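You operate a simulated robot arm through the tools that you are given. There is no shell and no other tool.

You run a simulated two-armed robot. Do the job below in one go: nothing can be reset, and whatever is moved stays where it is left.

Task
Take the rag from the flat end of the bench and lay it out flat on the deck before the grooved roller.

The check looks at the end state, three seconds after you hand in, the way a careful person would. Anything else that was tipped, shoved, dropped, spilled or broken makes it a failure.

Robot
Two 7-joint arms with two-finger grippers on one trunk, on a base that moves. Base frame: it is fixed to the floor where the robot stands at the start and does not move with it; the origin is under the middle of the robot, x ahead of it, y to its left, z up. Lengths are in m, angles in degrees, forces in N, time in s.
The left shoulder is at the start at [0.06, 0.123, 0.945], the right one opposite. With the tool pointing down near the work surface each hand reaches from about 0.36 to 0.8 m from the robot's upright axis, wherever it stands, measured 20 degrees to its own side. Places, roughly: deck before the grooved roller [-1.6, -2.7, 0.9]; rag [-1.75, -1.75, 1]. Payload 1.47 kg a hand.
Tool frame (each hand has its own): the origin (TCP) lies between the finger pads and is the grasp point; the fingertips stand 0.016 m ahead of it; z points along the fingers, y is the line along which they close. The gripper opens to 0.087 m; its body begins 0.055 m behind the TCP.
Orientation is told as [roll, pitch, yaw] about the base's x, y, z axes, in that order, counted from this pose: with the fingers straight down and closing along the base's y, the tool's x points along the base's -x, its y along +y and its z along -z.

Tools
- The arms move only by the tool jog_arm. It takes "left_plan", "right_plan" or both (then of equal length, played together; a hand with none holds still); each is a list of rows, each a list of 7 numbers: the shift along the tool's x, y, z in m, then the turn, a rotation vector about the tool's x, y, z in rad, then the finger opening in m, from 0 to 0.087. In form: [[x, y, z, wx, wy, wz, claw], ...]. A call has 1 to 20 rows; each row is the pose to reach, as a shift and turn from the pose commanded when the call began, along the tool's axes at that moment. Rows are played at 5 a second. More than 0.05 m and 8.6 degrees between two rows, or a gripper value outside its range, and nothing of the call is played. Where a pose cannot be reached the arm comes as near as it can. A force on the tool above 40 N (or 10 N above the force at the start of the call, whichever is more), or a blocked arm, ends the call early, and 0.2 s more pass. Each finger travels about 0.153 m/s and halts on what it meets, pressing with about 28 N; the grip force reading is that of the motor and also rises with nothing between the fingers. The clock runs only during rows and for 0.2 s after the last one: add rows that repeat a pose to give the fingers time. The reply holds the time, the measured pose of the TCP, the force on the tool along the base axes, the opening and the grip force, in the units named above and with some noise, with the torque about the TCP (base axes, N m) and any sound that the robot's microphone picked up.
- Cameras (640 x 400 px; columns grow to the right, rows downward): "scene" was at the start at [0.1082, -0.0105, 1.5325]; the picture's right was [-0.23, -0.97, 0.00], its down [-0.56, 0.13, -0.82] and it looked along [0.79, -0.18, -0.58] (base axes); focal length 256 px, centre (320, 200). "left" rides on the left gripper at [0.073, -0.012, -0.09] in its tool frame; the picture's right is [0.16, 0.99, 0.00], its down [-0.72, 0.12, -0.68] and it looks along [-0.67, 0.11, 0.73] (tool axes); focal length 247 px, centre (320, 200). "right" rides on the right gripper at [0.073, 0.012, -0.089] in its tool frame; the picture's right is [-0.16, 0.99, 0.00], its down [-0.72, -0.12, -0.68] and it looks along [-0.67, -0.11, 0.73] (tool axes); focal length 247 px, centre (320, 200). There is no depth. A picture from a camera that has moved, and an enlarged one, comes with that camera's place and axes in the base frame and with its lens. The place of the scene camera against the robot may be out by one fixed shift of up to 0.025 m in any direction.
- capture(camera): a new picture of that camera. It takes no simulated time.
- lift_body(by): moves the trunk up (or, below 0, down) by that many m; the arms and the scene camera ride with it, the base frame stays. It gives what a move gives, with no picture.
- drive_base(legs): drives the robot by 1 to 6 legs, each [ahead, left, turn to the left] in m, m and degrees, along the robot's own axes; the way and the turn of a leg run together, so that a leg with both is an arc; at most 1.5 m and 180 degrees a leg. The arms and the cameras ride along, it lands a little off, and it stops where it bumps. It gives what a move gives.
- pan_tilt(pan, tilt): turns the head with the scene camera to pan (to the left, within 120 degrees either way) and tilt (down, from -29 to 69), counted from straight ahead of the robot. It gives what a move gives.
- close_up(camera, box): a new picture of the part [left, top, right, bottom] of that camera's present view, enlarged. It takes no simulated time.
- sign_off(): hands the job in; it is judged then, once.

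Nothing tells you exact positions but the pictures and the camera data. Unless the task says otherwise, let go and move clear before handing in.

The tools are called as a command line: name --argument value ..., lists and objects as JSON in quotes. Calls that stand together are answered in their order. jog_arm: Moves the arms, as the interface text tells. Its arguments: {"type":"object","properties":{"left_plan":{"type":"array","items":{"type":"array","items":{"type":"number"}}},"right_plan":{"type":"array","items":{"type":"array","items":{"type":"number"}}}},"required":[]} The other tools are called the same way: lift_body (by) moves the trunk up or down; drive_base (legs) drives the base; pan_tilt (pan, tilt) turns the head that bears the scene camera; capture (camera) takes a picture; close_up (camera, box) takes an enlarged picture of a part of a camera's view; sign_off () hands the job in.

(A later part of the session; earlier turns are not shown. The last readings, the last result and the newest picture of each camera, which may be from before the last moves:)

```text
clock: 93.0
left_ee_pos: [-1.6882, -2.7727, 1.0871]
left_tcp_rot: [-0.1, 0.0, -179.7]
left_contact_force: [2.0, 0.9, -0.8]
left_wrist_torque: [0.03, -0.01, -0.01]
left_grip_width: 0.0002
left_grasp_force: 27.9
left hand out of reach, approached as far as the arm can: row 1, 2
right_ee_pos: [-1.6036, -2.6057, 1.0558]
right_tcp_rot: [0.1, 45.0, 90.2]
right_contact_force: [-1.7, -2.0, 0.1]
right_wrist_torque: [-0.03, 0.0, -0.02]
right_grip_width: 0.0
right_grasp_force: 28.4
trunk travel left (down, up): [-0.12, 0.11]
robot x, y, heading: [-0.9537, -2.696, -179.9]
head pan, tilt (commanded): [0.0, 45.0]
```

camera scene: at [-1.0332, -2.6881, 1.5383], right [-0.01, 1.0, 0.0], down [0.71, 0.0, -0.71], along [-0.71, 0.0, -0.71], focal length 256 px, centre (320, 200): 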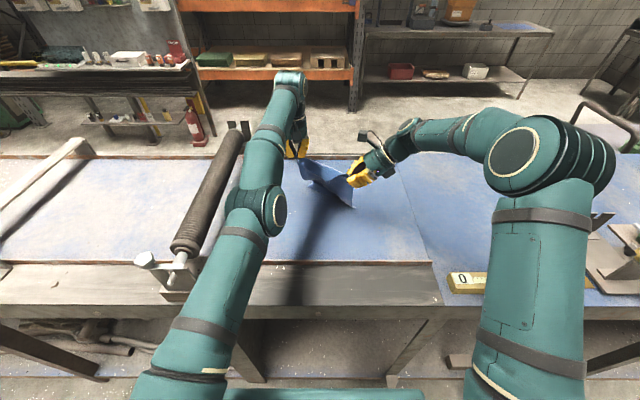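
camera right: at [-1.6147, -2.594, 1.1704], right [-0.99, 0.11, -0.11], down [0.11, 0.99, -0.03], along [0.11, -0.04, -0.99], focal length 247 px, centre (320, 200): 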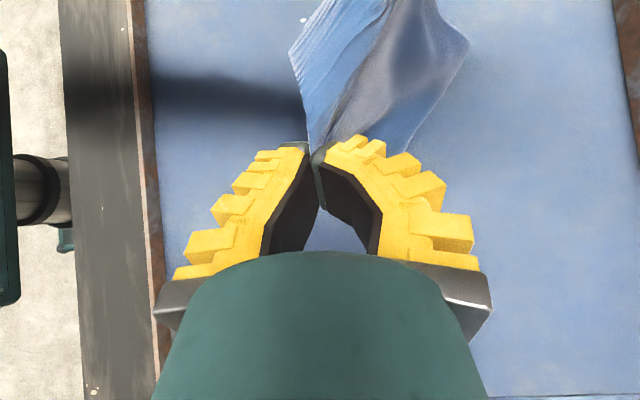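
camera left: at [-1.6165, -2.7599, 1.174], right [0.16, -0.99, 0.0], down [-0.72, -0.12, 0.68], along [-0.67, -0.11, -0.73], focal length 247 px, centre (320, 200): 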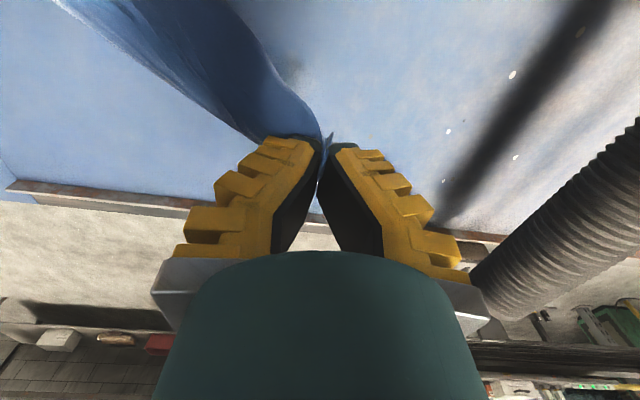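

The left arm is stretched almost straight and stuck at that limit. I'll command a larger inward move, toward the right hand's line at x≈-1.60, to bend its elbow again.

jog_arm --left_plan '[[0.03, 0, 0, 0, 0, 0, 0], [0.05, 0, 0, 0, 0, 0, 0], [0.07, 0, 0, 0, 0, 0, 0], [0.07, 0, 0, 0, 0, 0, 0]]'

```text
clock: 94.0
left_ee_pos: [-1.6842, -2.7611, 1.1011]
left_tcp_rot: [0.0, 0.0, -179.7]
left_contact_force: [-0.4, -0.1, -0.7]
left_wrist_torque: [0.0, 0.0, 0.0]
left_grip_width: 0.0001
left_grasp_force: 27.9
left hand out of reach, approached as far as the arm can: row 1, 2, 3, 4
right_ee_pos: [-1.6019, -2.6052, 1.056]
right_tcp_rot: [0.1, 45.0, 90.3]
right_contact_force: [-0.2, -0.7, -0.4]
right_wrist_torque: [0.0, -0.01, 0.01]
right_grip_width: 0.0
right_grasp_force: 27.1
trunk travel left (down, up): [-0.12, 0.11]
robot x, y, heading: [-0.9528, -2.6992, -179.6]
head pan, tilt (commanded): [0.0, 45.0]
```

The left arm still slides along its limit. I'll try tilting the left hand slightly outward with a small inward shift, which should relieve the limiting joint.

jog_arm --left_plan '[[0.0, 0, 0, 0, -0.08, 0, 0], [0.0, 0, 0, 0, -0.16, 0, 0], [0.0, 0, 0, 0, -0.16, 0, 0]]'

capture --camera "scene"

```text
clock: 94.8
left_ee_pos: [-1.7124, -2.7568, 1.1083]
left_tcp_rot: [0.0, -9.2, -179.6]
left_contact_force: [2.0, 3.0, -1.3]
left_wrist_torque: [0.04, -0.02, -0.03]
left_grip_width: 0.0
left_grasp_force: 28.0
left hand out of reach, approached as far as the arm can: row 1, 2, 3
right_ee_pos: [-1.6019, -2.6057, 1.0552]
right_tcp_rot: [0.1, 45.1, 90.3]
right_contact_force: [0.0, -3.4, 0.7]
right_wrist_torque: [0.03, 0.01, -0.02]
right_grip_width: 0.0001
right_grasp_force: 27.8
trunk travel left (down, up): [-0.12, 0.11]
robot x, y, heading: [-0.9525, -2.6952, -179.8]
head pan, tilt (commanded): [0.0, 45.0]
```

```text
taken
camera scene: at [-1.0336, -2.688, 1.5383], right [-0.01, 1.0, 0.0], down [0.71, 0.0, -0.71], along [-0.71, 0.0, -0.71], focal length 256 px, centre (320, 200)
```

scene: 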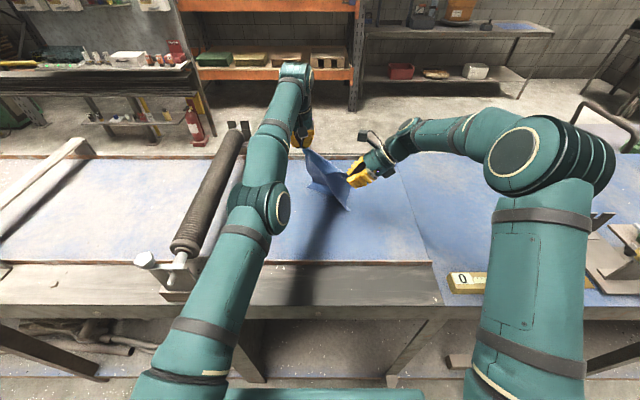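

The hand tilted but the arm is still at its limit. I'll undo the tilt and step the left target well inward, watching whether the arm starts to follow.

jog_arm --left_plan '[[0.04, 0, 0, 0, 0.08, 0, 0], [0.08, 0, 0, 0, 0.16, 0, 0], [0.12, 0, 0, 0, 0.16, 0, 0], [0.12, 0, 0, 0, 0.16, 0, 0]]'

capture --camera "scene"

```text
clock: 95.8
left_ee_pos: [-1.6775, -2.7463, 1.1113]
left_tcp_rot: [0.0, 0.0, -179.7]
left_contact_force: [0.6, -0.8, -0.5]
left_wrist_torque: [0.01, 0.0, 0.01]
left_grip_width: 0.0
left_grasp_force: 28.3
left hand out of reach, approached as far as the arm can: row 1, 2, 3, 4
right_ee_pos: [-1.6017, -2.6047, 1.055]
right_tcp_rot: [0.0, 45.0, 90.2]
right_contact_force: [0.5, 0.4, -0.1]
right_wrist_torque: [-0.02, 0.0, 0.0]
right_grip_width: 0.0003
right_grasp_force: 25.4
trunk travel left (down, up): [-0.12, 0.11]
robot x, y, heading: [-0.9548, -2.6994, -179.7]
head pan, tilt (commanded): [0.0, 45.0]
```

```text
taken
camera scene: at [-1.0336, -2.6881, 1.5383], right [-0.01, 1.0, 0.0], down [0.71, 0.0, -0.71], along [-0.71, 0.0, -0.71], focal length 256 px, centre (320, 200)
```

scene: 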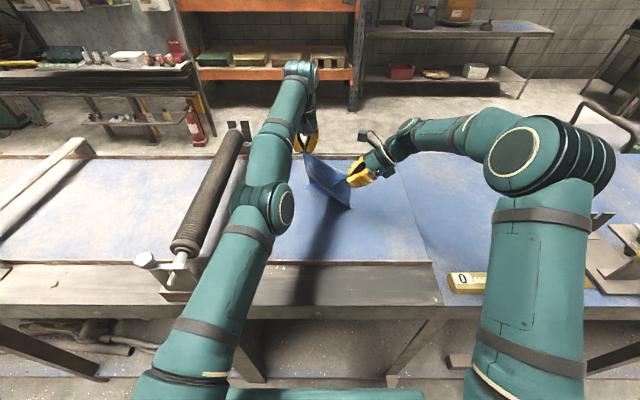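

The left arm remains stuck in that stretched pose. Before choosing how to proceed, I'll look closely at how the rag is lying.

close_up --camera "scene" --box '[270, 130, 390, 220]'

capture --camera "right"

capture --camera "left"

```text
4.44 times, centred on (330, 175) of scene
camera zoom: at [-1.0336, -2.6881, 1.5383], right [-0.01, 1.0, 0.0], down [0.71, 0.0, -0.71], along [-0.71, 0.0, -0.71], focal length 1140 px, centre (276, 311)
```

zoom: 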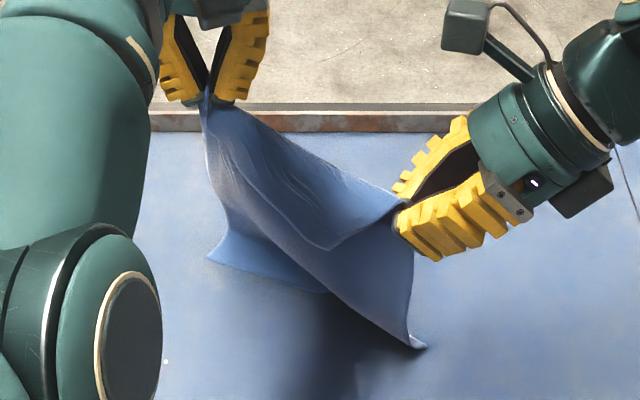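

```text
taken
camera right: at [-1.6152, -2.594, 1.1702], right [-0.99, 0.11, -0.11], down [0.11, 0.99, -0.03], along [0.11, -0.04, -0.99], focal length 247 px, centre (320, 200)
```

right: 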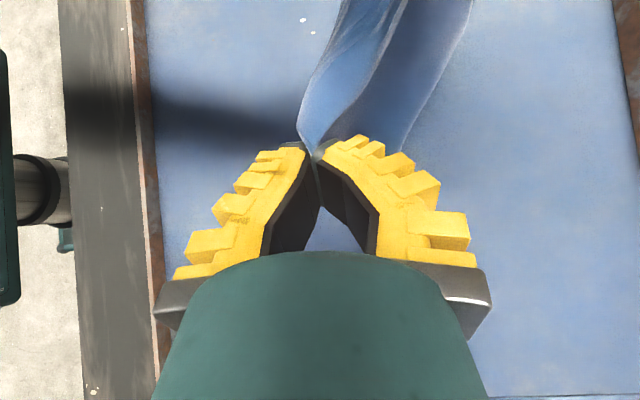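

```text
taken
camera left: at [-1.6052, -2.7329, 1.2009], right [0.16, -0.99, 0.0], down [-0.72, -0.12, 0.68], along [-0.67, -0.11, -0.73], focal length 247 px, centre (320, 200)
```

left: 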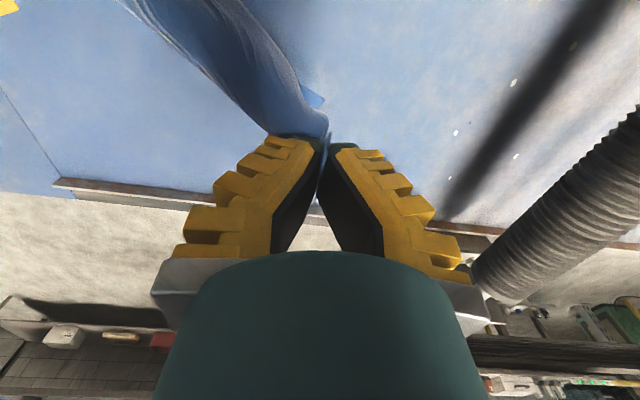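

The arm seems to regain elbow bend when it moves down, so I'll lower the left hand gradually with a slight inward pull. At the same time I'll bring the right hand back in line, keeping the A–P spacing slack.

jog_arm --left_plan '[[0.0, 0.002, 0.012, 0, 0, 0, 0], [0.002, 0.004, 0.024, 0, 0, 0, 0], [0.004, 0.006, 0.036, 0, 0, 0, 0], [0.006, 0.008, 0.048, 0, 0, 0, 0], [0.008, 0.01, 0.06, 0, 0, 0, 0], [0.01, 0.01, 0.072, 0, 0, 0, 0], [0.012, 0.01, 0.084, 0, 0, 0, 0], [0.015, 0.01, 0.09, 0, 0, 0, 0], [0.02, 0.01, 0.09, 0, 0, 0, 0], [0.02, 0.01, 0.09, 0, 0, 0, 0], [0.02, 0.01, 0.09, 0, 0, 0, 0], [0.02, 0.01, 0.09, 0, 0, 0, 0]]'

close_up --camera "scene" --box '[270, 130, 390, 220]'

```text
clock: 98.4
left_ee_pos: [-1.6956, -2.7467, 1.0241]
left_tcp_rot: [0.0, 0.1, -179.6]
left_contact_force: [-0.7, 0.5, 1.0]
left_wrist_torque: [0.03, 0.01, 0.02]
left_grip_width: 0.0002
left_grasp_force: 28.0
left hand out of reach, approached as far as the arm can: row 1, 2, 3, 4, 5, 6, 7, 8, 9, 10, 11, 12
right_ee_pos: [-1.6027, -2.6046, 1.0555]
right_tcp_rot: [0.0, 45.0, 90.3]
right_contact_force: [-0.4, -1.0, -0.8]
right_wrist_torque: [0.04, 0.03, 0.04]
right_grip_width: 0.0003
right_grasp_force: 27.4
trunk travel left (down, up): [-0.12, 0.11]
robot x, y, heading: [-0.955, -2.7022, -179.6]
head pan, tilt (commanded): [0.0, 45.0]
```

```text
4.44 times, centred on (330, 175) of scene
camera zoom: at [-1.0337, -2.688, 1.5383], right [-0.01, 1.0, 0.0], down [0.71, 0.0, -0.71], along [-0.71, 0.0, -0.71], focal length 1140 px, centre (276, 311)
```

zoom: 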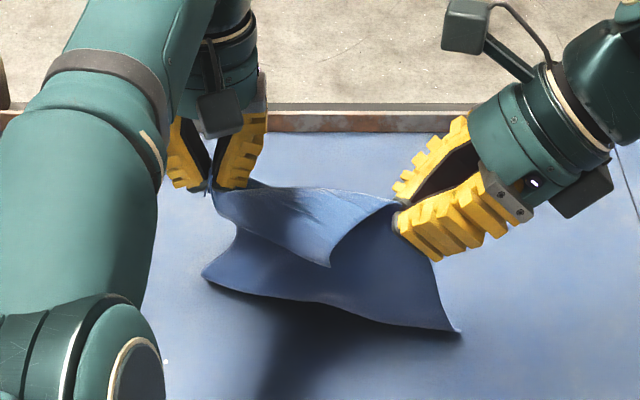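

I now see the cause: the left hand is exactly at its outer reach, 0.686 m from the shoulder, with the elbow locked straight. I'll rock the hand about its wrist and back while pulling inward, which should unlock the elbow.

jog_arm --left_plan '[[0.032, 0, -0.002, 0, 0.14, 0, 0], [0.062, 0, -0.007, 0, 0.28, 0, 0], [0.062, 0, -0.007, 0, 0.28, 0, 0], [0.045, 0, -0.002, 0, 0.14, 0, 0], [0.03, 0, 0, 0, 0, 0, 0], [0.03, 0, 0, 0, 0, 0, 0]]'

```text
clock: 99.8
left_ee_pos: [-1.6943, -2.7411, 1.0256]
left_tcp_rot: [0.1, 0.1, -179.7]
left_contact_force: [0.7, 1.3, 0.3]
left_wrist_torque: [0.01, -0.05, 0.0]
left_grip_width: 0.0001
left_grasp_force: 29.1
left hand out of reach, approached as far as the arm can: row 1, 2, 3, 4, 5, 6
right_ee_pos: [-1.6027, -2.6052, 1.0552]
right_tcp_rot: [0.1, 45.1, 90.3]
right_contact_force: [-0.4, -0.7, -0.4]
right_wrist_torque: [0.0, 0.04, 0.02]
right_grip_width: 0.0
right_grasp_force: 28.0
trunk travel left (down, up): [-0.12, 0.11]
robot x, y, heading: [-0.9553, -2.6958, -179.9]
head pan, tilt (commanded): [0.0, 45.0]
```

That did not unlock it either. I'll raise both hands together to take the rag off the deck and pull the left inward on the way up, since an upward sweep may bend the elbow.

jog_arm --left_plan '[[0.012, 0.005, -0.03, 0, 0, 0, 0], [0.024, 0.01, -0.06, 0, 0, 0, 0], [0.036, 0.015, -0.09, 0, 0, 0, 0], [0.048, 0.02, -0.12, 0, 0, 0, 0], [0.06, 0.025, -0.15, 0, 0, 0, 0], [0.06, 0.025, -0.15, 0, 0, 0, 0]]' --right_plan '[[0.0177, 0.006, -0.0177, 0, 0, 0, 0], [0.0354, 0.012, -0.0354, 0, 0, 0, 0], [0.053, 0.018, -0.053, 0, 0, 0, 0], [0.0707, 0.024, -0.0707, 0, 0, 0, 0], [0.0848, 0.03, -0.0848, 0, 0, 0, 0], [0.0848, 0.03, -0.0848, 0, 0, 0, 0]]'

capture --camera "scene"

```text
clock: 101.2
left_ee_pos: [-1.6569, -2.762, 1.1841]
left_tcp_rot: [0.0, 0.1, -179.7]
left_contact_force: [0.0, -0.5, 0.2]
left_wrist_torque: [-0.01, 0.0, -0.02]
left_grip_width: 0.0
left_grasp_force: 28.9
left hand out of reach, approached as far as the arm can: row 1, 2, 3, 4, 5, 6
right_ee_pos: [-1.6299, -2.6059, 1.1732]
right_tcp_rot: [0.0, 45.0, 90.3]
right_contact_force: [-0.5, 0.0, 0.2]
right_wrist_torque: [0.0, 0.01, -0.01]
right_grip_width: 0.0
right_grasp_force: 27.7
trunk travel left (down, up): [-0.12, 0.11]
robot x, y, heading: [-0.9539, -2.6961, -179.7]
head pan, tilt (commanded): [0.0, 45.0]
```

```text
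taken
camera scene: at [-1.0342, -2.6879, 1.5382], right [-0.01, 1.0, 0.0], down [0.71, 0.0, -0.71], along [-0.71, 0.0, -0.71], focal length 256 px, centre (320, 200)
```

scene: 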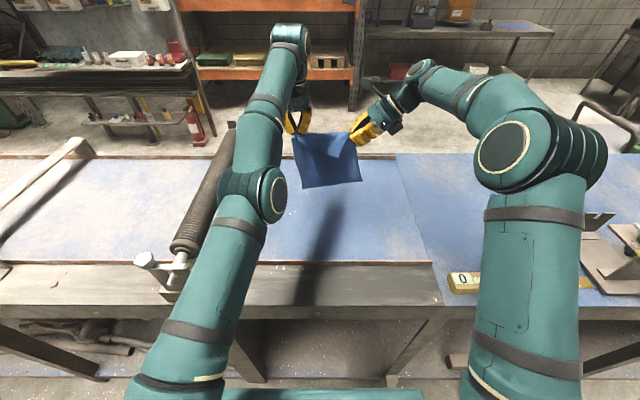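

The rag is hanging well again with both hands holding. The left arm stays on its outer arc, but it still moves up, down and sideways, so I can use the base for the fore-and-aft motion. I'll check the rag closely first.

close_up --camera "scene" --box '[270, 90, 400, 200]'

capture --camera "right"

capture --camera "left"

```text
3.64 times, centred on (335, 145) of scene
camera zoom: at [-1.0342, -2.6879, 1.5382], right [-0.01, 1.0, 0.0], down [0.71, 0.0, -0.71], along [-0.71, 0.0, -0.71], focal length 932 px, centre (266, 400)
```

zoom: 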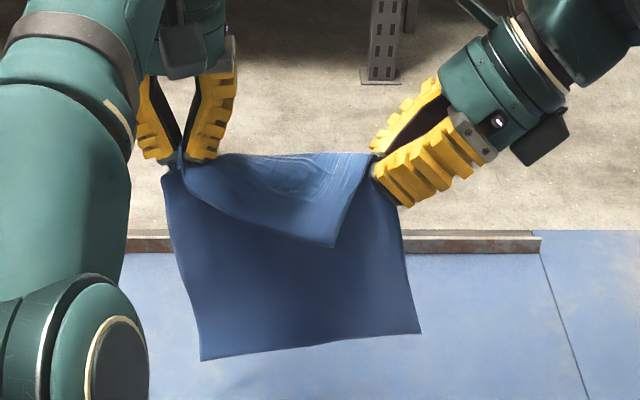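

```text
taken
camera right: at [-1.6442, -2.5945, 1.2881], right [-0.99, 0.11, -0.11], down [0.11, 0.99, -0.03], along [0.11, -0.04, -0.99], focal length 247 px, centre (320, 200)
```

right: 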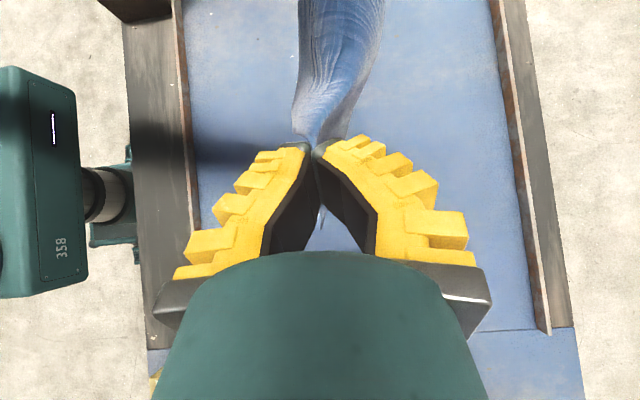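

```text
taken
camera left: at [-1.5842, -2.7495, 1.2739], right [0.16, -0.99, 0.0], down [-0.72, -0.12, 0.68], along [-0.67, -0.11, -0.73], focal length 247 px, centre (320, 200)
```

left: 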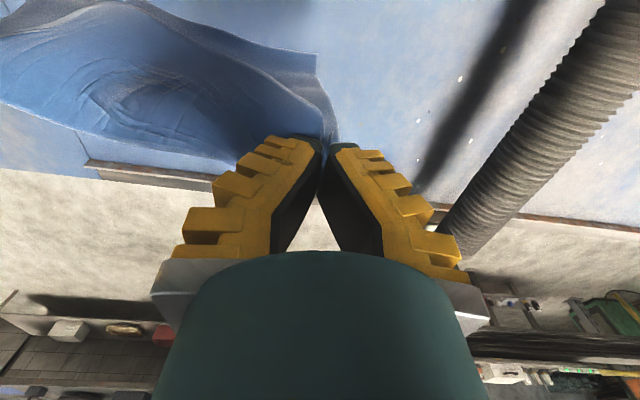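

The rag hangs level, with only a small flap folded to the front. I'll move 4 cm closer so the far edge lands deeper on the deck, line up the right hand with the left, and lower until the far edge just touches.

drive_base --legs '[[0.035, 0, 0]]'

jog_arm --left_plan '[[0, 0.003, 0.012, 0, 0, 0, 0], [0, 0.006, 0.024, 0, 0, 0, 0], [0, 0.01, 0.036, 0, 0, 0, 0], [0, 0.01, 0.036, 0, 0, 0, 0]]' --right_plan '[[-0.01, 0.012, 0.005, 0, 0, 0, 0], [-0.022, 0.022, 0.009, 0, 0, 0, 0], [-0.034, 0.032, 0.014, 0, 0, 0, 0], [-0.034, 0.032, 0.014, 0, 0, 0, 0]]'

close_up --camera "scene" --box '[270, 90, 400, 200]'

```text
clock: 102.1
left_ee_pos: [-1.6933, -2.761, 1.1831]
left_tcp_rot: [0.0, 0.2, -179.8]
left_contact_force: [-1.0, -0.1, 0.6]
left_wrist_torque: [-0.02, -0.02, -0.01]
left_grip_width: 0.0
left_grasp_force: 28.0
right_ee_pos: [-1.6671, -2.6062, 1.173]
right_tcp_rot: [-0.1, 45.0, 90.3]
right_contact_force: [0.2, 0.7, 0.6]
right_wrist_torque: [-0.02, 0.01, 0.06]
right_grip_width: 0.0
right_grasp_force: 28.2
trunk travel left (down, up): [-0.12, 0.11]
robot x, y, heading: [-0.9877, -2.6956, -179.9]
head pan, tilt (commanded): [0.0, 45.0]
```

```text
clock: 103.1
left_ee_pos: [-1.7031, -2.7704, 1.1515]
left_tcp_rot: [0.0, 0.1, -179.7]
left_contact_force: [-0.4, -0.5, -0.2]
left_wrist_torque: [-0.01, -0.01, 0.01]
left_grip_width: 0.0002
left_grasp_force: 29.9
left hand out of reach, approached as far as the arm can: row 1, 2, 3, 4
right_ee_pos: [-1.6968, -2.5927, 1.1382]
right_tcp_rot: [0.2, 44.9, 90.4]
right_contact_force: [-0.4, -0.2, -0.6]
right_wrist_torque: [0.0, 0.01, -0.01]
right_grip_width: 0.0001
right_grasp_force: 27.7
trunk travel left (down, up): [-0.12, 0.11]
robot x, y, heading: [-0.9902, -2.699, -179.4]
head pan, tilt (commanded): [0.0, 45.0]
```

```text
3.64 times, centred on (335, 145) of scene
camera zoom: at [-1.0674, -2.6882, 1.5384], right [-0.01, 1.0, 0.0], down [0.71, 0.0, -0.71], along [-0.71, 0.0, -0.71], focal length 932 px, centre (266, 400)
```

zoom: 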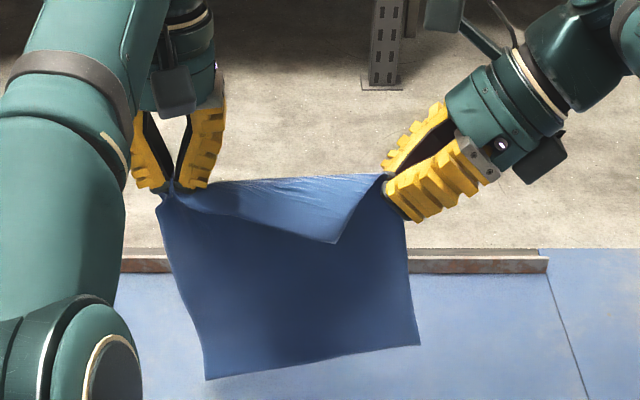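

The far edge is now touching the deck near x=-1.70. I'll alternate small base moves backward with small drops of both hands, so the rag lies down flat behind the hands.

jog_arm --left_plan '[[0, 0, 0.01, 0, 0, 0, 0], [0, 0, 0.02, 0, 0, 0, 0], [0, 0, 0.02, 0, 0, 0, 0]]' --right_plan '[[-0.0035, 0, 0.0035, 0, 0, 0, 0], [-0.007, 0, 0.007, 0, 0, 0, 0], [-0.007, 0, 0.007, 0, 0, 0, 0]]'

drive_base --legs '[[-0.08, 0, 0]]'

close_up --camera "scene" --box '[250, 80, 410, 200]'

```text
clock: 103.9
left_ee_pos: [-1.7094, -2.7705, 1.1333]
left_tcp_rot: [0.1, 0.2, -179.8]
left_contact_force: [1.2, 0.0, -0.3]
left_wrist_torque: [-0.01, -0.01, -0.01]
left_grip_width: 0.0
left_grasp_force: 27.7
left hand out of reach, approached as far as the arm can: row 2, 3
right_ee_pos: [-1.698, -2.5923, 1.1295]
right_tcp_rot: [0.0, 45.1, 90.3]
right_contact_force: [-0.1, -0.2, 0.3]
right_wrist_torque: [0.0, 0.04, 0.0]
right_grip_width: 0.0
right_grasp_force: 27.8
trunk travel left (down, up): [-0.12, 0.11]
robot x, y, heading: [-0.9894, -2.6966, -179.7]
head pan, tilt (commanded): [0.0, 45.0]
```

```text
clock: 105.0
left_ee_pos: [-1.6293, -2.7689, 1.1329]
left_tcp_rot: [0.0, 0.2, -179.8]
left_contact_force: [1.1, 0.8, -0.1]
left_wrist_torque: [0.02, 0.01, -0.01]
left_grip_width: 0.0
left_grasp_force: 26.8
right_ee_pos: [-1.6192, -2.5922, 1.1292]
right_tcp_rot: [0.1, 45.0, 90.2]
right_contact_force: [1.1, -0.7, -0.1]
right_wrist_torque: [-0.01, 0.03, -0.03]
right_grip_width: 0.0
right_grasp_force: 27.8
trunk travel left (down, up): [-0.12, 0.11]
robot x, y, heading: [-0.9109, -2.6935, -179.6]
head pan, tilt (commanded): [0.0, 45.0]
```

```text
3.33 times, centred on (330, 140) of scene
camera zoom: at [-0.9877, -2.6877, 1.5383], right [0.0, 1.0, 0.0], down [0.71, 0.0, -0.71], along [-0.71, 0.0, -0.71], focal length 855 px, centre (287, 400)
```

zoom: 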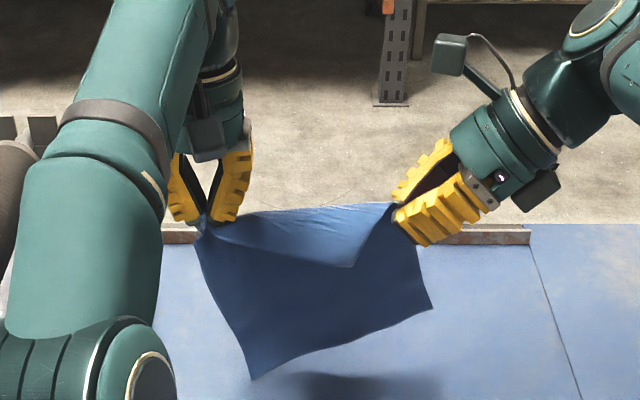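

The far edge was not really touching yet, so it swung back with the hands. I'll return forward, lower a further 5 cm so a good strip rests on the deck, and try again.

drive_base --legs '[[0.08, 0, 0]]'

jog_arm --left_plan '[[0.002, 0, 0.012, 0, 0, 0, 0], [0.004, 0, 0.024, 0, 0, 0, 0], [0.006, 0, 0.036, 0, 0, 0, 0], [0.008, 0, 0.048, 0, 0, 0, 0], [0.008, 0, 0.048, 0, 0, 0, 0]]' --right_plan '[[-0.0085, 0, 0.0085, 0, 0, 0, 0], [-0.017, 0, 0.017, 0, 0, 0, 0], [-0.0255, 0, 0.0255, 0, 0, 0, 0], [-0.034, 0, 0.034, 0, 0, 0, 0], [-0.034, 0, 0.034, 0, 0, 0, 0]]'

close_up --camera "scene" --box '[250, 80, 410, 200]'

```text
clock: 106.0
left_ee_pos: [-1.7111, -2.7688, 1.1325]
left_tcp_rot: [0.0, 0.3, -179.8]
left_contact_force: [-0.7, 0.7, -0.6]
left_wrist_torque: [0.01, 0.0, -0.02]
left_grip_width: 0.0001
left_grasp_force: 29.5
right_ee_pos: [-1.6995, -2.5921, 1.1284]
right_tcp_rot: [0.0, 45.0, 90.2]
right_contact_force: [-0.5, 0.8, 0.1]
right_wrist_torque: [-0.03, -0.02, 0.04]
right_grip_width: 0.0001
right_grasp_force: 28.4
trunk travel left (down, up): [-0.12, 0.11]
robot x, y, heading: [-0.9875, -2.6946, -179.8]
head pan, tilt (commanded): [0.0, 45.0]
```

```text
clock: 107.2
left_ee_pos: [-1.7209, -2.7657, 1.0901]
left_tcp_rot: [0.0, 0.3, -179.9]
left_contact_force: [0.4, 0.3, 0.8]
left_wrist_torque: [0.03, -0.01, -0.02]
left_grip_width: 0.0
left_grasp_force: 27.7
left hand out of reach, approached as far as the arm can: row 1, 2, 3, 4, 5
right_ee_pos: [-1.6979, -2.5896, 1.0809]
right_tcp_rot: [0.0, 45.0, 90.1]
right_contact_force: [-0.4, -0.2, 0.3]
right_wrist_torque: [0.03, 0.02, 0.02]
right_grip_width: 0.0
right_grasp_force: 28.1
trunk travel left (down, up): [-0.12, 0.11]
robot x, y, heading: [-0.9876, -2.6979, -179.7]
head pan, tilt (commanded): [0.0, 45.0]
```

```text
3.33 times, centred on (330, 140) of scene
camera zoom: at [-1.0679, -2.6881, 1.5383], right [0.0, 1.0, 0.0], down [0.71, 0.0, -0.71], along [-0.71, 0.0, -0.71], focal length 855 px, centre (287, 400)
```

zoom: 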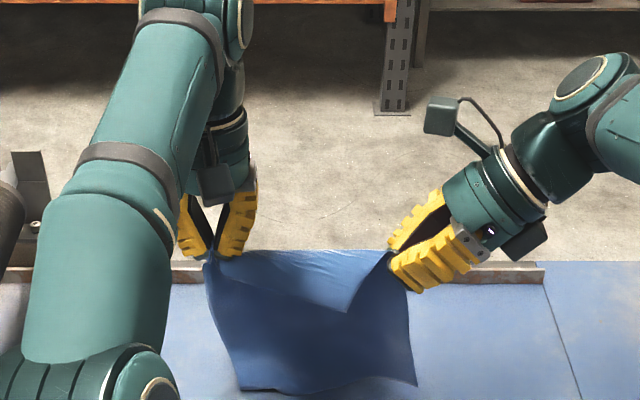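

The far edge now rests on the deck at about x=-1.695. I'll back the base 12 cm to draw the cloth over it.

drive_base --legs '[[-0.12, 0, 0]]'

close_up --camera "scene" --box '[250, 80, 410, 200]'

capture --camera "right"

```text
clock: 108.5
left_ee_pos: [-1.6002, -2.7665, 1.0918]
left_tcp_rot: [0.0, 0.2, -179.7]
left_contact_force: [0.8, 0.0, 0.0]
left_wrist_torque: [-0.06, 0.04, 0.0]
left_grip_width: 0.0
left_grasp_force: 28.4
right_ee_pos: [-1.5762, -2.5908, 1.0822]
right_tcp_rot: [0.3, 45.1, 90.3]
right_contact_force: [-0.6, -0.2, -0.1]
right_wrist_torque: [0.03, 0.04, 0.0]
right_grip_width: 0.0
right_grasp_force: 27.9
trunk travel left (down, up): [-0.12, 0.11]
robot x, y, heading: [-0.8706, -2.6988, -179.7]
head pan, tilt (commanded): [0.0, 45.0]
```

```text
3.33 times, centred on (330, 140) of scene
camera zoom: at [-0.9464, -2.6876, 1.5384], right [0.0, 1.0, 0.0], down [0.71, 0.0, -0.71], along [-0.71, 0.0, -0.71], focal length 855 px, centre (287, 400)
```

zoom: 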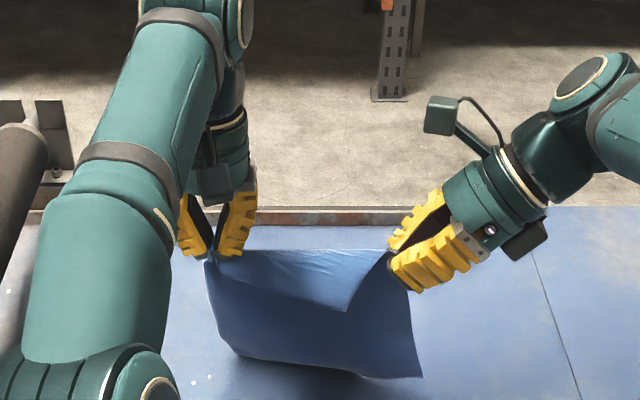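

```text
taken
camera right: at [-1.5895, -2.5794, 1.1969], right [-0.99, 0.11, -0.11], down [0.11, 0.99, -0.03], along [0.11, -0.04, -0.99], focal length 247 px, centre (320, 200)
```

right: 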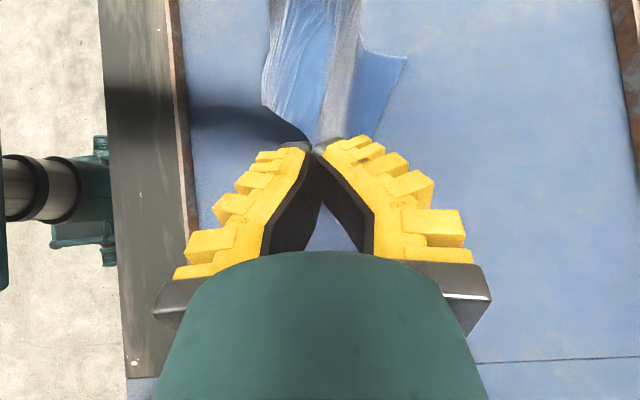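

The far-left corner has stayed at about x=-1.67, so the cloth is being drawn over the deck properly. I'll lower another 4 cm and keep backing.

jog_arm --left_plan '[[0.002, 0, 0.014, 0, 0, 0, 0], [0.004, 0, 0.028, 0, 0, 0, 0], [0.006, 0, 0.042, 0, 0, 0, 0], [0.006, 0, 0.042, 0, 0, 0, 0]]' --right_plan '[[-0.0095, 0, 0.0095, 0, 0, 0, 0], [-0.019, 0, 0.019, 0, 0, 0, 0], [-0.0275, 0, 0.0275, 0, 0, 0, 0], [-0.0275, 0, 0.0275, 0, 0, 0, 0]]'

drive_base --legs '[[-0.05, 0, 0]]'

close_up --camera "scene" --box '[250, 90, 410, 210]'

capture --camera "right"

capture --camera "left"

```text
clock: 109.5
left_ee_pos: [-1.6082, -2.7635, 1.0519]
left_tcp_rot: [0.0, 0.2, -179.7]
left_contact_force: [0.5, -0.8, 0.3]
left_wrist_torque: [-0.01, -0.01, 0.03]
left_grip_width: 0.0
left_grasp_force: 28.4
left hand out of reach, approached as far as the arm can: row 1, 2, 3, 4
right_ee_pos: [-1.5783, -2.5916, 1.0428]
right_tcp_rot: [0.1, 44.9, 90.4]
right_contact_force: [-1.0, -1.1, -0.9]
right_wrist_torque: [0.05, -0.01, -0.01]
right_grip_width: 0.0
right_grasp_force: 28.3
trunk travel left (down, up): [-0.12, 0.11]
robot x, y, heading: [-0.8673, -2.6957, -179.5]
head pan, tilt (commanded): [0.0, 45.0]
```

```text
clock: 110.4
left_ee_pos: [-1.5578, -2.763, 1.0525]
left_tcp_rot: [0.0, 0.2, -179.8]
left_contact_force: [1.3, 0.1, 0.3]
left_wrist_torque: [-0.02, 0.04, 0.01]
left_grip_width: 0.0
left_grasp_force: 28.1
right_ee_pos: [-1.5255, -2.5915, 1.0439]
right_tcp_rot: [0.2, 45.0, 90.3]
right_contact_force: [-0.4, 0.5, 0.0]
right_wrist_torque: [0.07, 0.02, -0.02]
right_grip_width: 0.0001
right_grasp_force: 28.0
trunk travel left (down, up): [-0.12, 0.11]
robot x, y, heading: [-0.8231, -2.6911, -179.9]
head pan, tilt (commanded): [0.0, 45.0]
```

```text
3.33 times, centred on (330, 150) of scene
camera zoom: at [-0.8963, -2.6873, 1.5384], right [0.0, 1.0, 0.0], down [0.71, 0.0, -0.71], along [-0.71, 0.0, -0.71], focal length 855 px, centre (287, 367)
```

zoom: 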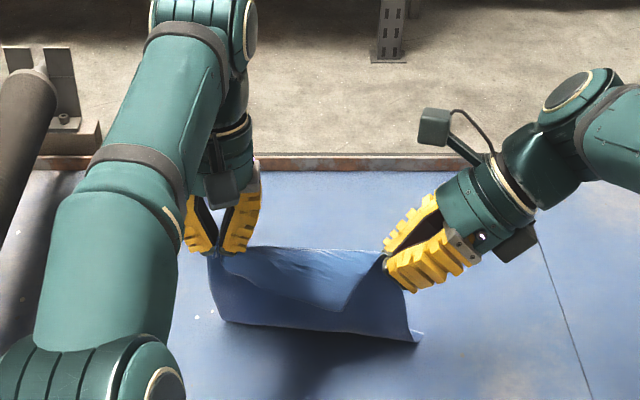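

```text
taken
camera right: at [-1.5392, -2.5798, 1.1591], right [-0.99, 0.11, -0.11], down [0.11, 0.99, -0.03], along [0.11, -0.04, -0.99], focal length 247 px, centre (320, 200)
```

right: 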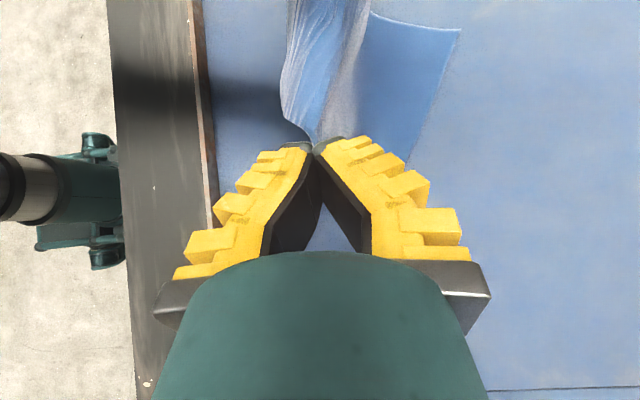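

```text
taken
camera left: at [-1.485, -2.7509, 1.1432], right [0.16, -0.99, 0.0], down [-0.73, -0.12, 0.68], along [-0.67, -0.11, -0.74], focal length 247 px, centre (320, 200)
```

left: 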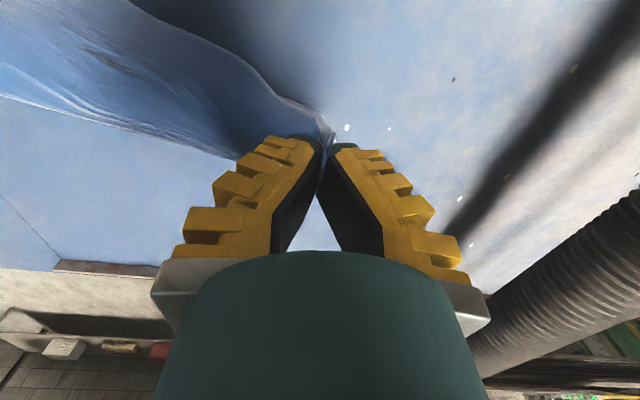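

The far edge is holding at about x=-1.66 while the front rises to the hands. I'll back another 5 cm and lower a bit more, then check how the front flap meets the deck.

drive_base --legs '[[-0.045, 0, 0]]'

jog_arm --left_plan '[[0.0, 0, 0.01, 0, 0, 0, 0], [0.0, 0, 0.02, 0, 0, 0, 0], [0.0, 0, 0.03, 0, 0, 0, 0], [0.0, 0, 0.03, 0, 0, 0, 0]]' --right_plan '[[-0.0071, 0.004, 0.0071, 0, 0, 0, 0], [-0.0141, 0.008, 0.0141, 0, 0, 0, 0], [-0.0205, 0.012, 0.0205, 0, 0, 0, 0], [-0.0205, 0.012, 0.0205, 0, 0, 0, 0]]'

close_up --camera "scene" --box '[250, 100, 410, 220]'

capture --camera "right"

capture --camera "left"

```text
clock: 111.3
left_ee_pos: [-1.5118, -2.7626, 1.0537]
left_tcp_rot: [0.0, 0.1, -179.8]
left_contact_force: [0.5, -0.2, 0.5]
left_wrist_torque: [-0.02, 0.07, -0.02]
left_grip_width: 0.0
left_grasp_force: 28.2
right_ee_pos: [-1.4806, -2.591, 1.0441]
right_tcp_rot: [0.3, 45.0, 90.3]
right_contact_force: [0.5, -0.6, 1.0]
right_wrist_torque: [0.01, 0.03, -0.02]
right_grip_width: 0.0
right_grasp_force: 28.0
trunk travel left (down, up): [-0.12, 0.11]
robot x, y, heading: [-0.7758, -2.6966, -180.1]
head pan, tilt (commanded): [0.0, 45.0]
```

```text
clock: 112.3
left_ee_pos: [-1.5175, -2.7623, 1.0225]
left_tcp_rot: [0.1, 0.5, -179.8]
left_contact_force: [0.3, 1.1, 0.3]
left_wrist_torque: [0.0, 0.02, 0.0]
left_grip_width: 0.0002
left_grasp_force: 27.8
left hand out of reach, approached as far as the arm can: row 3, 4
right_ee_pos: [-1.494, -2.5902, 1.0144]
right_tcp_rot: [0.1, 44.9, 90.2]
right_contact_force: [-0.3, 0.9, 0.0]
right_wrist_torque: [0.0, 0.02, -0.02]
right_grip_width: 0.0
right_grasp_force: 27.4
trunk travel left (down, up): [-0.12, 0.11]
robot x, y, heading: [-0.772, -2.6983, -179.9]
head pan, tilt (commanded): [0.0, 45.0]
```

```text
3.33 times, centred on (330, 160) of scene
camera zoom: at [-0.853, -2.6871, 1.5383], right [0.0, 1.0, 0.0], down [0.71, 0.0, -0.71], along [-0.71, 0.0, -0.71], focal length 855 px, centre (287, 333)
```

zoom: 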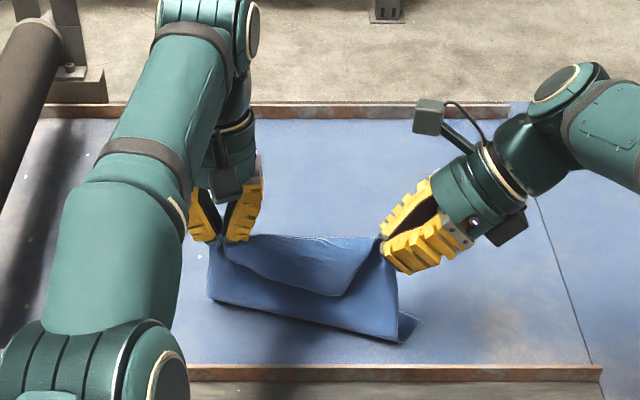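

```text
taken
camera right: at [-1.5072, -2.5795, 1.1293], right [-0.99, 0.11, -0.11], down [0.11, 0.99, -0.03], along [0.11, -0.04, -0.99], focal length 247 px, centre (320, 200)
```

right: 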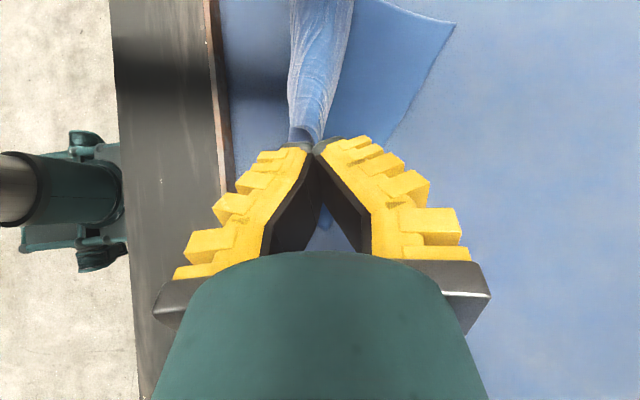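

```text
taken
camera left: at [-1.4457, -2.7494, 1.1128], right [0.16, -0.99, 0.0], down [-0.73, -0.12, 0.68], along [-0.67, -0.11, -0.74], focal length 247 px, centre (320, 200)
```

left: 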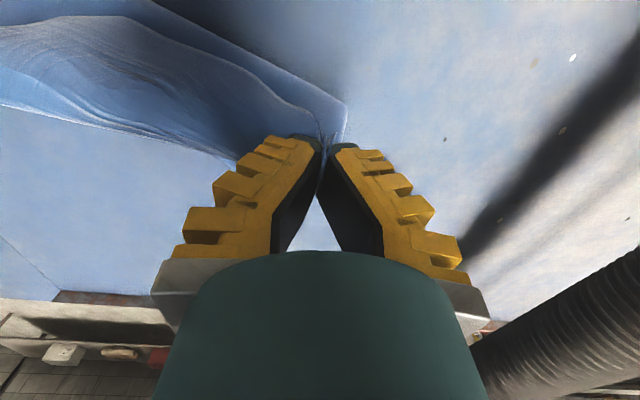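

The rag slides easily on the deck, and the back part lies toward the rear in an L-shape. I'll lower until the flap's tip just touches, then ease forward while descending so that the flap trails out in front instead of tucking under.

jog_arm --left_plan '[[0.0, 0, 0.01, 0, 0, 0, 0], [0.0, 0, 0.02, 0, 0, 0, 0], [0.0, 0, 0.027, 0, 0, 0, 0], [0.0, 0, 0.027, 0, 0, 0, 0]]' --right_plan '[[-0.0071, 0.005, 0.0071, 0, 0, 0, 0], [-0.0141, 0.01, 0.0141, 0, 0, 0, 0], [-0.0177, 0.015, 0.0177, 0, 0, 0, 0], [-0.0177, 0.015, 0.0177, 0, 0, 0, 0]]'

drive_base --legs '[[0.05, 0, 0]]'

close_up --camera "scene" --box '[250, 100, 410, 220]'

capture --camera "right"

capture --camera "left"

```text
clock: 113.3
left_ee_pos: [-1.5205, -2.7638, 0.9962]
left_tcp_rot: [0.0, 0.4, -179.8]
left_contact_force: [-0.9, 0.8, -0.6]
left_wrist_torque: [0.02, 0.05, 0.0]
left_grip_width: 0.0
left_grasp_force: 28.1
left hand out of reach, approached as far as the arm can: row 2, 3, 4
right_ee_pos: [-1.5097, -2.5922, 0.9896]
right_tcp_rot: [0.1, 45.0, 90.2]
right_contact_force: [-0.4, -0.5, 0.0]
right_wrist_torque: [-0.01, 0.01, 0.06]
right_grip_width: 0.0001
right_grasp_force: 27.9
trunk travel left (down, up): [-0.12, 0.11]
robot x, y, heading: [-0.7755, -2.6971, -180.1]
head pan, tilt (commanded): [0.0, 45.0]
```

```text
clock: 114.2
left_ee_pos: [-1.5716, -2.7625, 0.9938]
left_tcp_rot: [0.0, 0.5, -179.9]
left_contact_force: [-0.1, 0.6, -0.8]
left_wrist_torque: [0.01, -0.04, 0.0]
left_grip_width: 0.0
left_grasp_force: 28.2
right_ee_pos: [-1.5584, -2.5919, 0.9889]
right_tcp_rot: [0.1, 45.0, 90.1]
right_contact_force: [-0.9, -0.5, -1.0]
right_wrist_torque: [-0.04, -0.03, 0.05]
right_grip_width: 0.0
right_grasp_force: 27.9
trunk travel left (down, up): [-0.12, 0.11]
robot x, y, heading: [-0.8246, -2.6987, -180.1]
head pan, tilt (commanded): [0.0, 45.0]
```

```text
3.33 times, centred on (330, 160) of scene
camera zoom: at [-0.9042, -2.6872, 1.5381], right [0.0, 1.0, 0.0], down [0.71, 0.0, -0.71], along [-0.71, 0.0, -0.71], focal length 855 px, centre (287, 333)
```

zoom: 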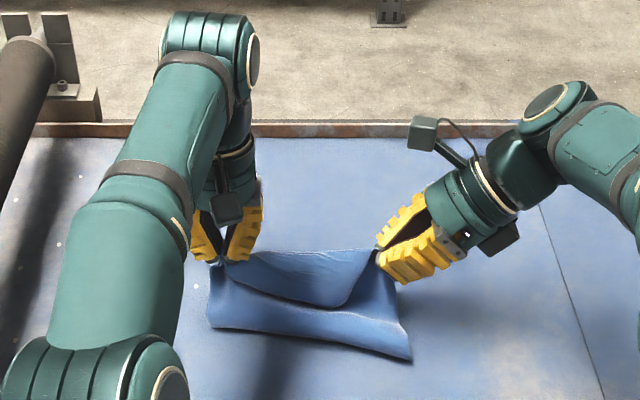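

```text
taken
camera right: at [-1.572, -2.5802, 1.1031], right [-0.99, 0.11, -0.11], down [0.11, 0.99, -0.03], along [0.11, -0.04, -0.99], focal length 247 px, centre (320, 200)
```

right: 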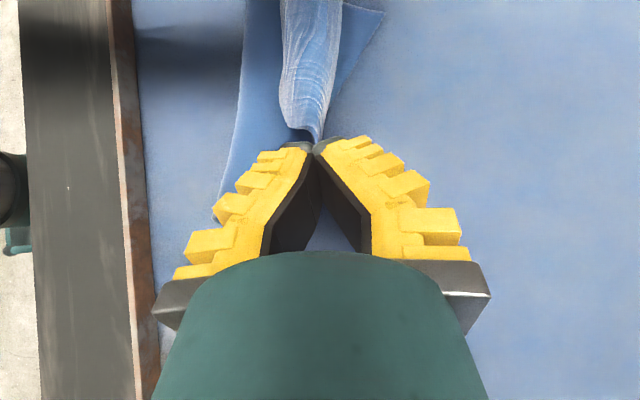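

```text
taken
camera left: at [-1.4994, -2.7501, 1.0848], right [0.16, -0.99, 0.0], down [-0.73, -0.12, 0.67], along [-0.67, -0.11, -0.74], focal length 247 px, centre (320, 200)
```

left: 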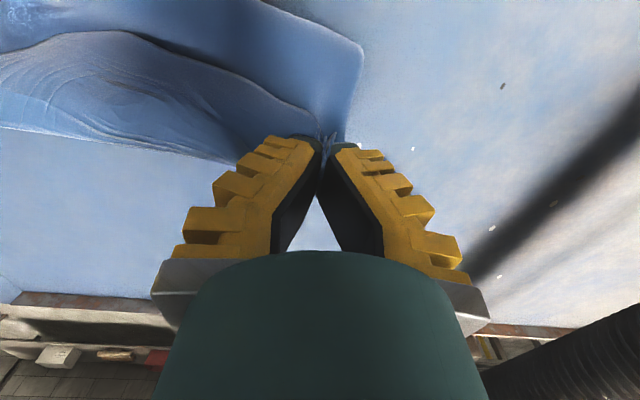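

Moving forward folded the sheet into a Z, so that direction is wrong. I'll back out again, then let the right hand release its mid-edge hold low over the deck and regrasp the true front-right corner while the left keeps its corner.

drive_base --legs '[[-0.08, 0, 0]]'

close_up --camera "scene" --box '[250, 100, 410, 220]'

capture --camera "right"

```text
clock: 115.3
left_ee_pos: [-1.4876, -2.7632, 0.9967]
left_tcp_rot: [-0.1, 0.3, -179.7]
left_contact_force: [0.1, 0.0, -0.7]
left_wrist_torque: [0.0, 0.01, 0.01]
left_grip_width: 0.0
left_grasp_force: 27.7
right_ee_pos: [-1.4767, -2.5914, 0.9911]
right_tcp_rot: [0.2, 45.0, 90.3]
right_contact_force: [0.3, 0.1, 0.6]
right_wrist_torque: [0.03, 0.04, -0.01]
right_grip_width: 0.0
right_grasp_force: 27.7
trunk travel left (down, up): [-0.12, 0.11]
robot x, y, heading: [-0.7442, -2.6941, -179.9]
head pan, tilt (commanded): [0.0, 45.0]
```

```text
3.33 times, centred on (330, 160) of scene
camera zoom: at [-0.8209, -2.687, 1.5384], right [0.0, 1.0, 0.0], down [0.71, 0.0, -0.71], along [-0.71, 0.0, -0.71], focal length 855 px, centre (287, 333)
```

zoom: 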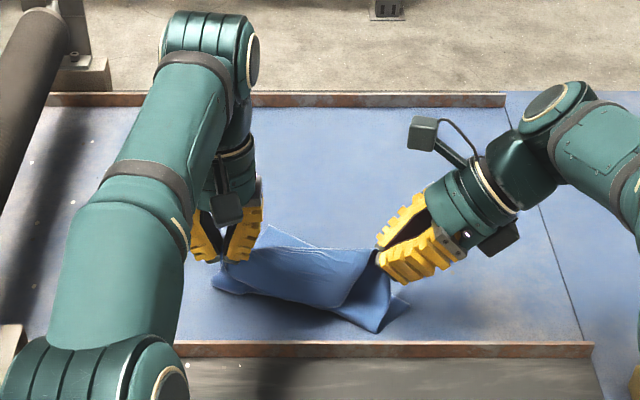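

```text
taken
camera right: at [-1.4898, -2.5805, 1.1051], right [-0.99, 0.11, -0.11], down [0.11, 0.99, -0.03], along [0.11, -0.04, -0.99], focal length 247 px, centre (320, 200)
```

right: 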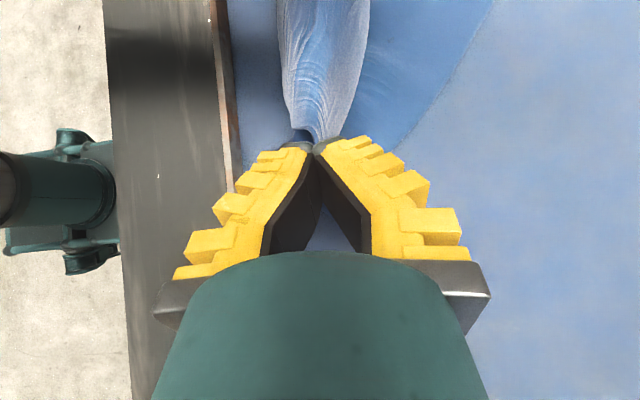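

The flap's tip, the true front-right corner, now lies in front near (-1.457, -2.641) with bare deck beneath it. I'll release the right hand's hold, draw it away up and to the right, and turn it upright again for a corner pinch.

jog_arm --right_plan '[[0, 0, 0, 0, 0, 0, 0.02], [0, 0, 0, 0, 0, 0, 0.045], [0, 0, 0, 0, 0, 0, 0.045], [0, 0, -0.04, 0, 0, 0, 0.045], [0, 0, -0.08, 0, 0, 0, 0.045], [0, 0, -0.1, 0, 0, 0, 0.045], [0.0046, -0.0018, -0.1, 0.0512, -0.0512, -0.1236, 0.05], [0.0092, -0.0036, -0.1, 0.1023, -0.1023, -0.2472, 0.05], [0.0137, -0.0054, -0.1, 0.1535, -0.1535, -0.3708, 0.05], [0.0183, -0.0072, -0.1, 0.2047, -0.2047, -0.4943, 0.05], [0.0229, -0.009, -0.1, 0.2558, -0.2558, -0.6179, 0.05], [0.0275, -0.0108, -0.1, 0.307, -0.307, -0.7415, 0.05], [0.032, -0.0127, -0.1, 0.3582, -0.3582, -0.8651, 0.05], [0.0366, -0.0145, -0.1, 0.4093, -0.4093, -0.9887, 0.05], [0.0412, -0.0163, -0.1, 0.4605, -0.4605, -1.1122, 0.05], [0.0458, -0.0181, -0.1, 0.5117, -0.5117, -1.2358, 0.05], [0.0503, -0.02, -0.1, 0.5628, -0.5628, -1.3594, 0.05], [0.0549, -0.0217, -0.0993, 0.614, -0.614, -1.483, 0.05]]'

close_up --camera "scene" --box '[250, 100, 410, 220]'

capture --camera "right"

capture --camera "left"

```text
clock: 119.1
left_ee_pos: [-1.4899, -2.7629, 0.9951]
left_tcp_rot: [0.0, 0.4, -179.7]
left_contact_force: [0.3, -0.9, -0.3]
left_wrist_torque: [-0.04, 0.01, 0.01]
left_grip_width: 0.0
left_grasp_force: 27.7
right_ee_pos: [-1.4573, -2.5606, 1.0988]
right_tcp_rot: [-0.1, -0.2, -179.6]
right_contact_force: [-0.6, -0.1, -0.1]
right_wrist_torque: [-0.01, -0.01, 0.02]
right_grip_width: 0.0554
right_grasp_force: 3.8
right hand out of reach, approached as far as the arm can: row 10, 11, 12
trunk travel left (down, up): [-0.12, 0.11]
robot x, y, heading: [-0.7474, -2.6947, -179.7]
head pan, tilt (commanded): [0.0, 45.0]
```

```text
3.33 times, centred on (330, 160) of scene
camera zoom: at [-0.8218, -2.6873, 1.5383], right [0.0, 1.0, 0.0], down [0.71, 0.0, -0.71], along [-0.71, 0.0, -0.71], focal length 855 px, centre (287, 333)
```

zoom: 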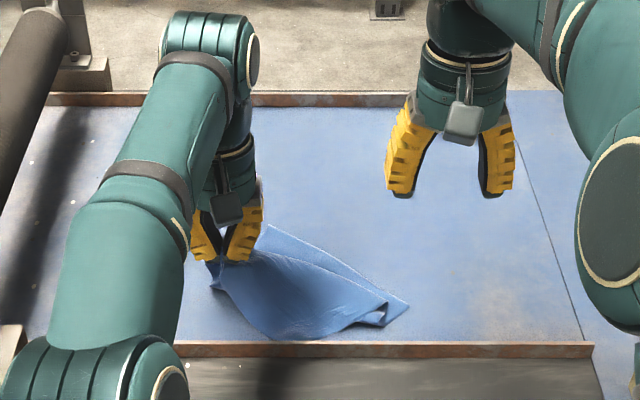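

```text
taken
camera right: at [-1.3842, -2.5718, 1.1881], right [-0.15, -0.99, 0.0], down [-0.72, 0.11, 0.68], along [-0.67, 0.1, -0.73], focal length 247 px, centre (320, 200)
```

right: 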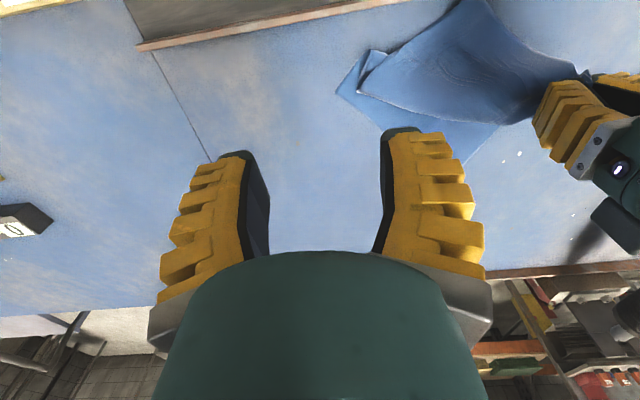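

```text
taken
camera left: at [-1.4178, -2.7506, 1.0862], right [0.16, -0.99, 0.0], down [-0.73, -0.12, 0.68], along [-0.67, -0.11, -0.74], focal length 247 px, centre (320, 200)
```

left: 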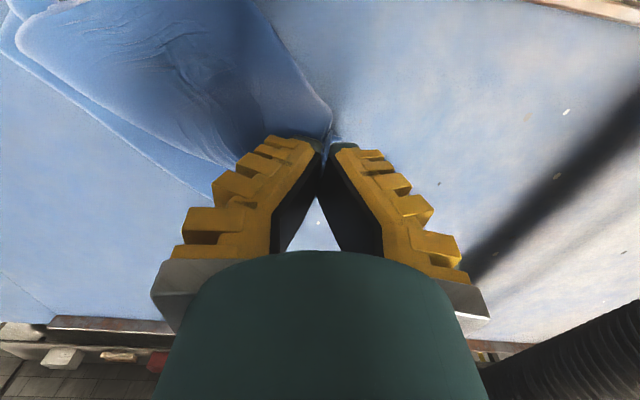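

The rag lies on the deck, held only by the left hand. I'll zoom in to sort out its layers and corners.

close_up --camera "scene" --box '[290, 150, 370, 205]'

close_up --camera "right" --box '[320, 0, 600, 180]'

```text
7.27 times, centred on (330, 178) of scene
camera zoom: at [-0.8218, -2.6873, 1.5383], right [0.0, 1.0, 0.0], down [0.71, 0.0, -0.71], along [-0.71, 0.0, -0.71], focal length 1865 px, centre (247, 364)
```

zoom: 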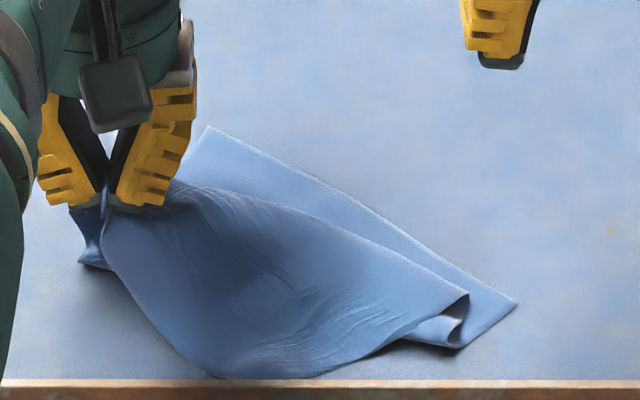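

```text
2.22 times, centred on (460, 90) of right
camera zoom: at [-1.3842, -2.5718, 1.1881], right [-0.15, -0.99, 0.0], down [-0.72, 0.11, 0.68], along [-0.67, 0.1, -0.73], focal length 549 px, centre (9, 444)
```

zoom: 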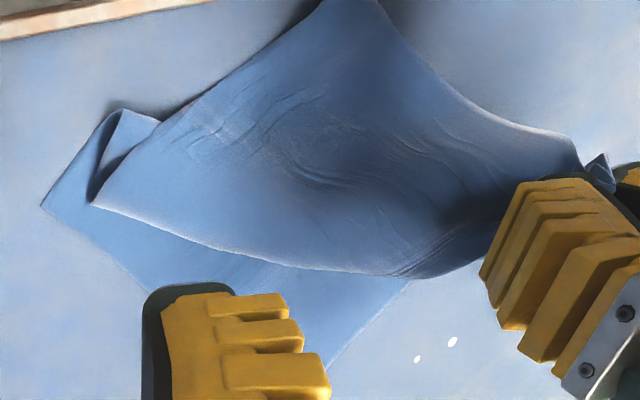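

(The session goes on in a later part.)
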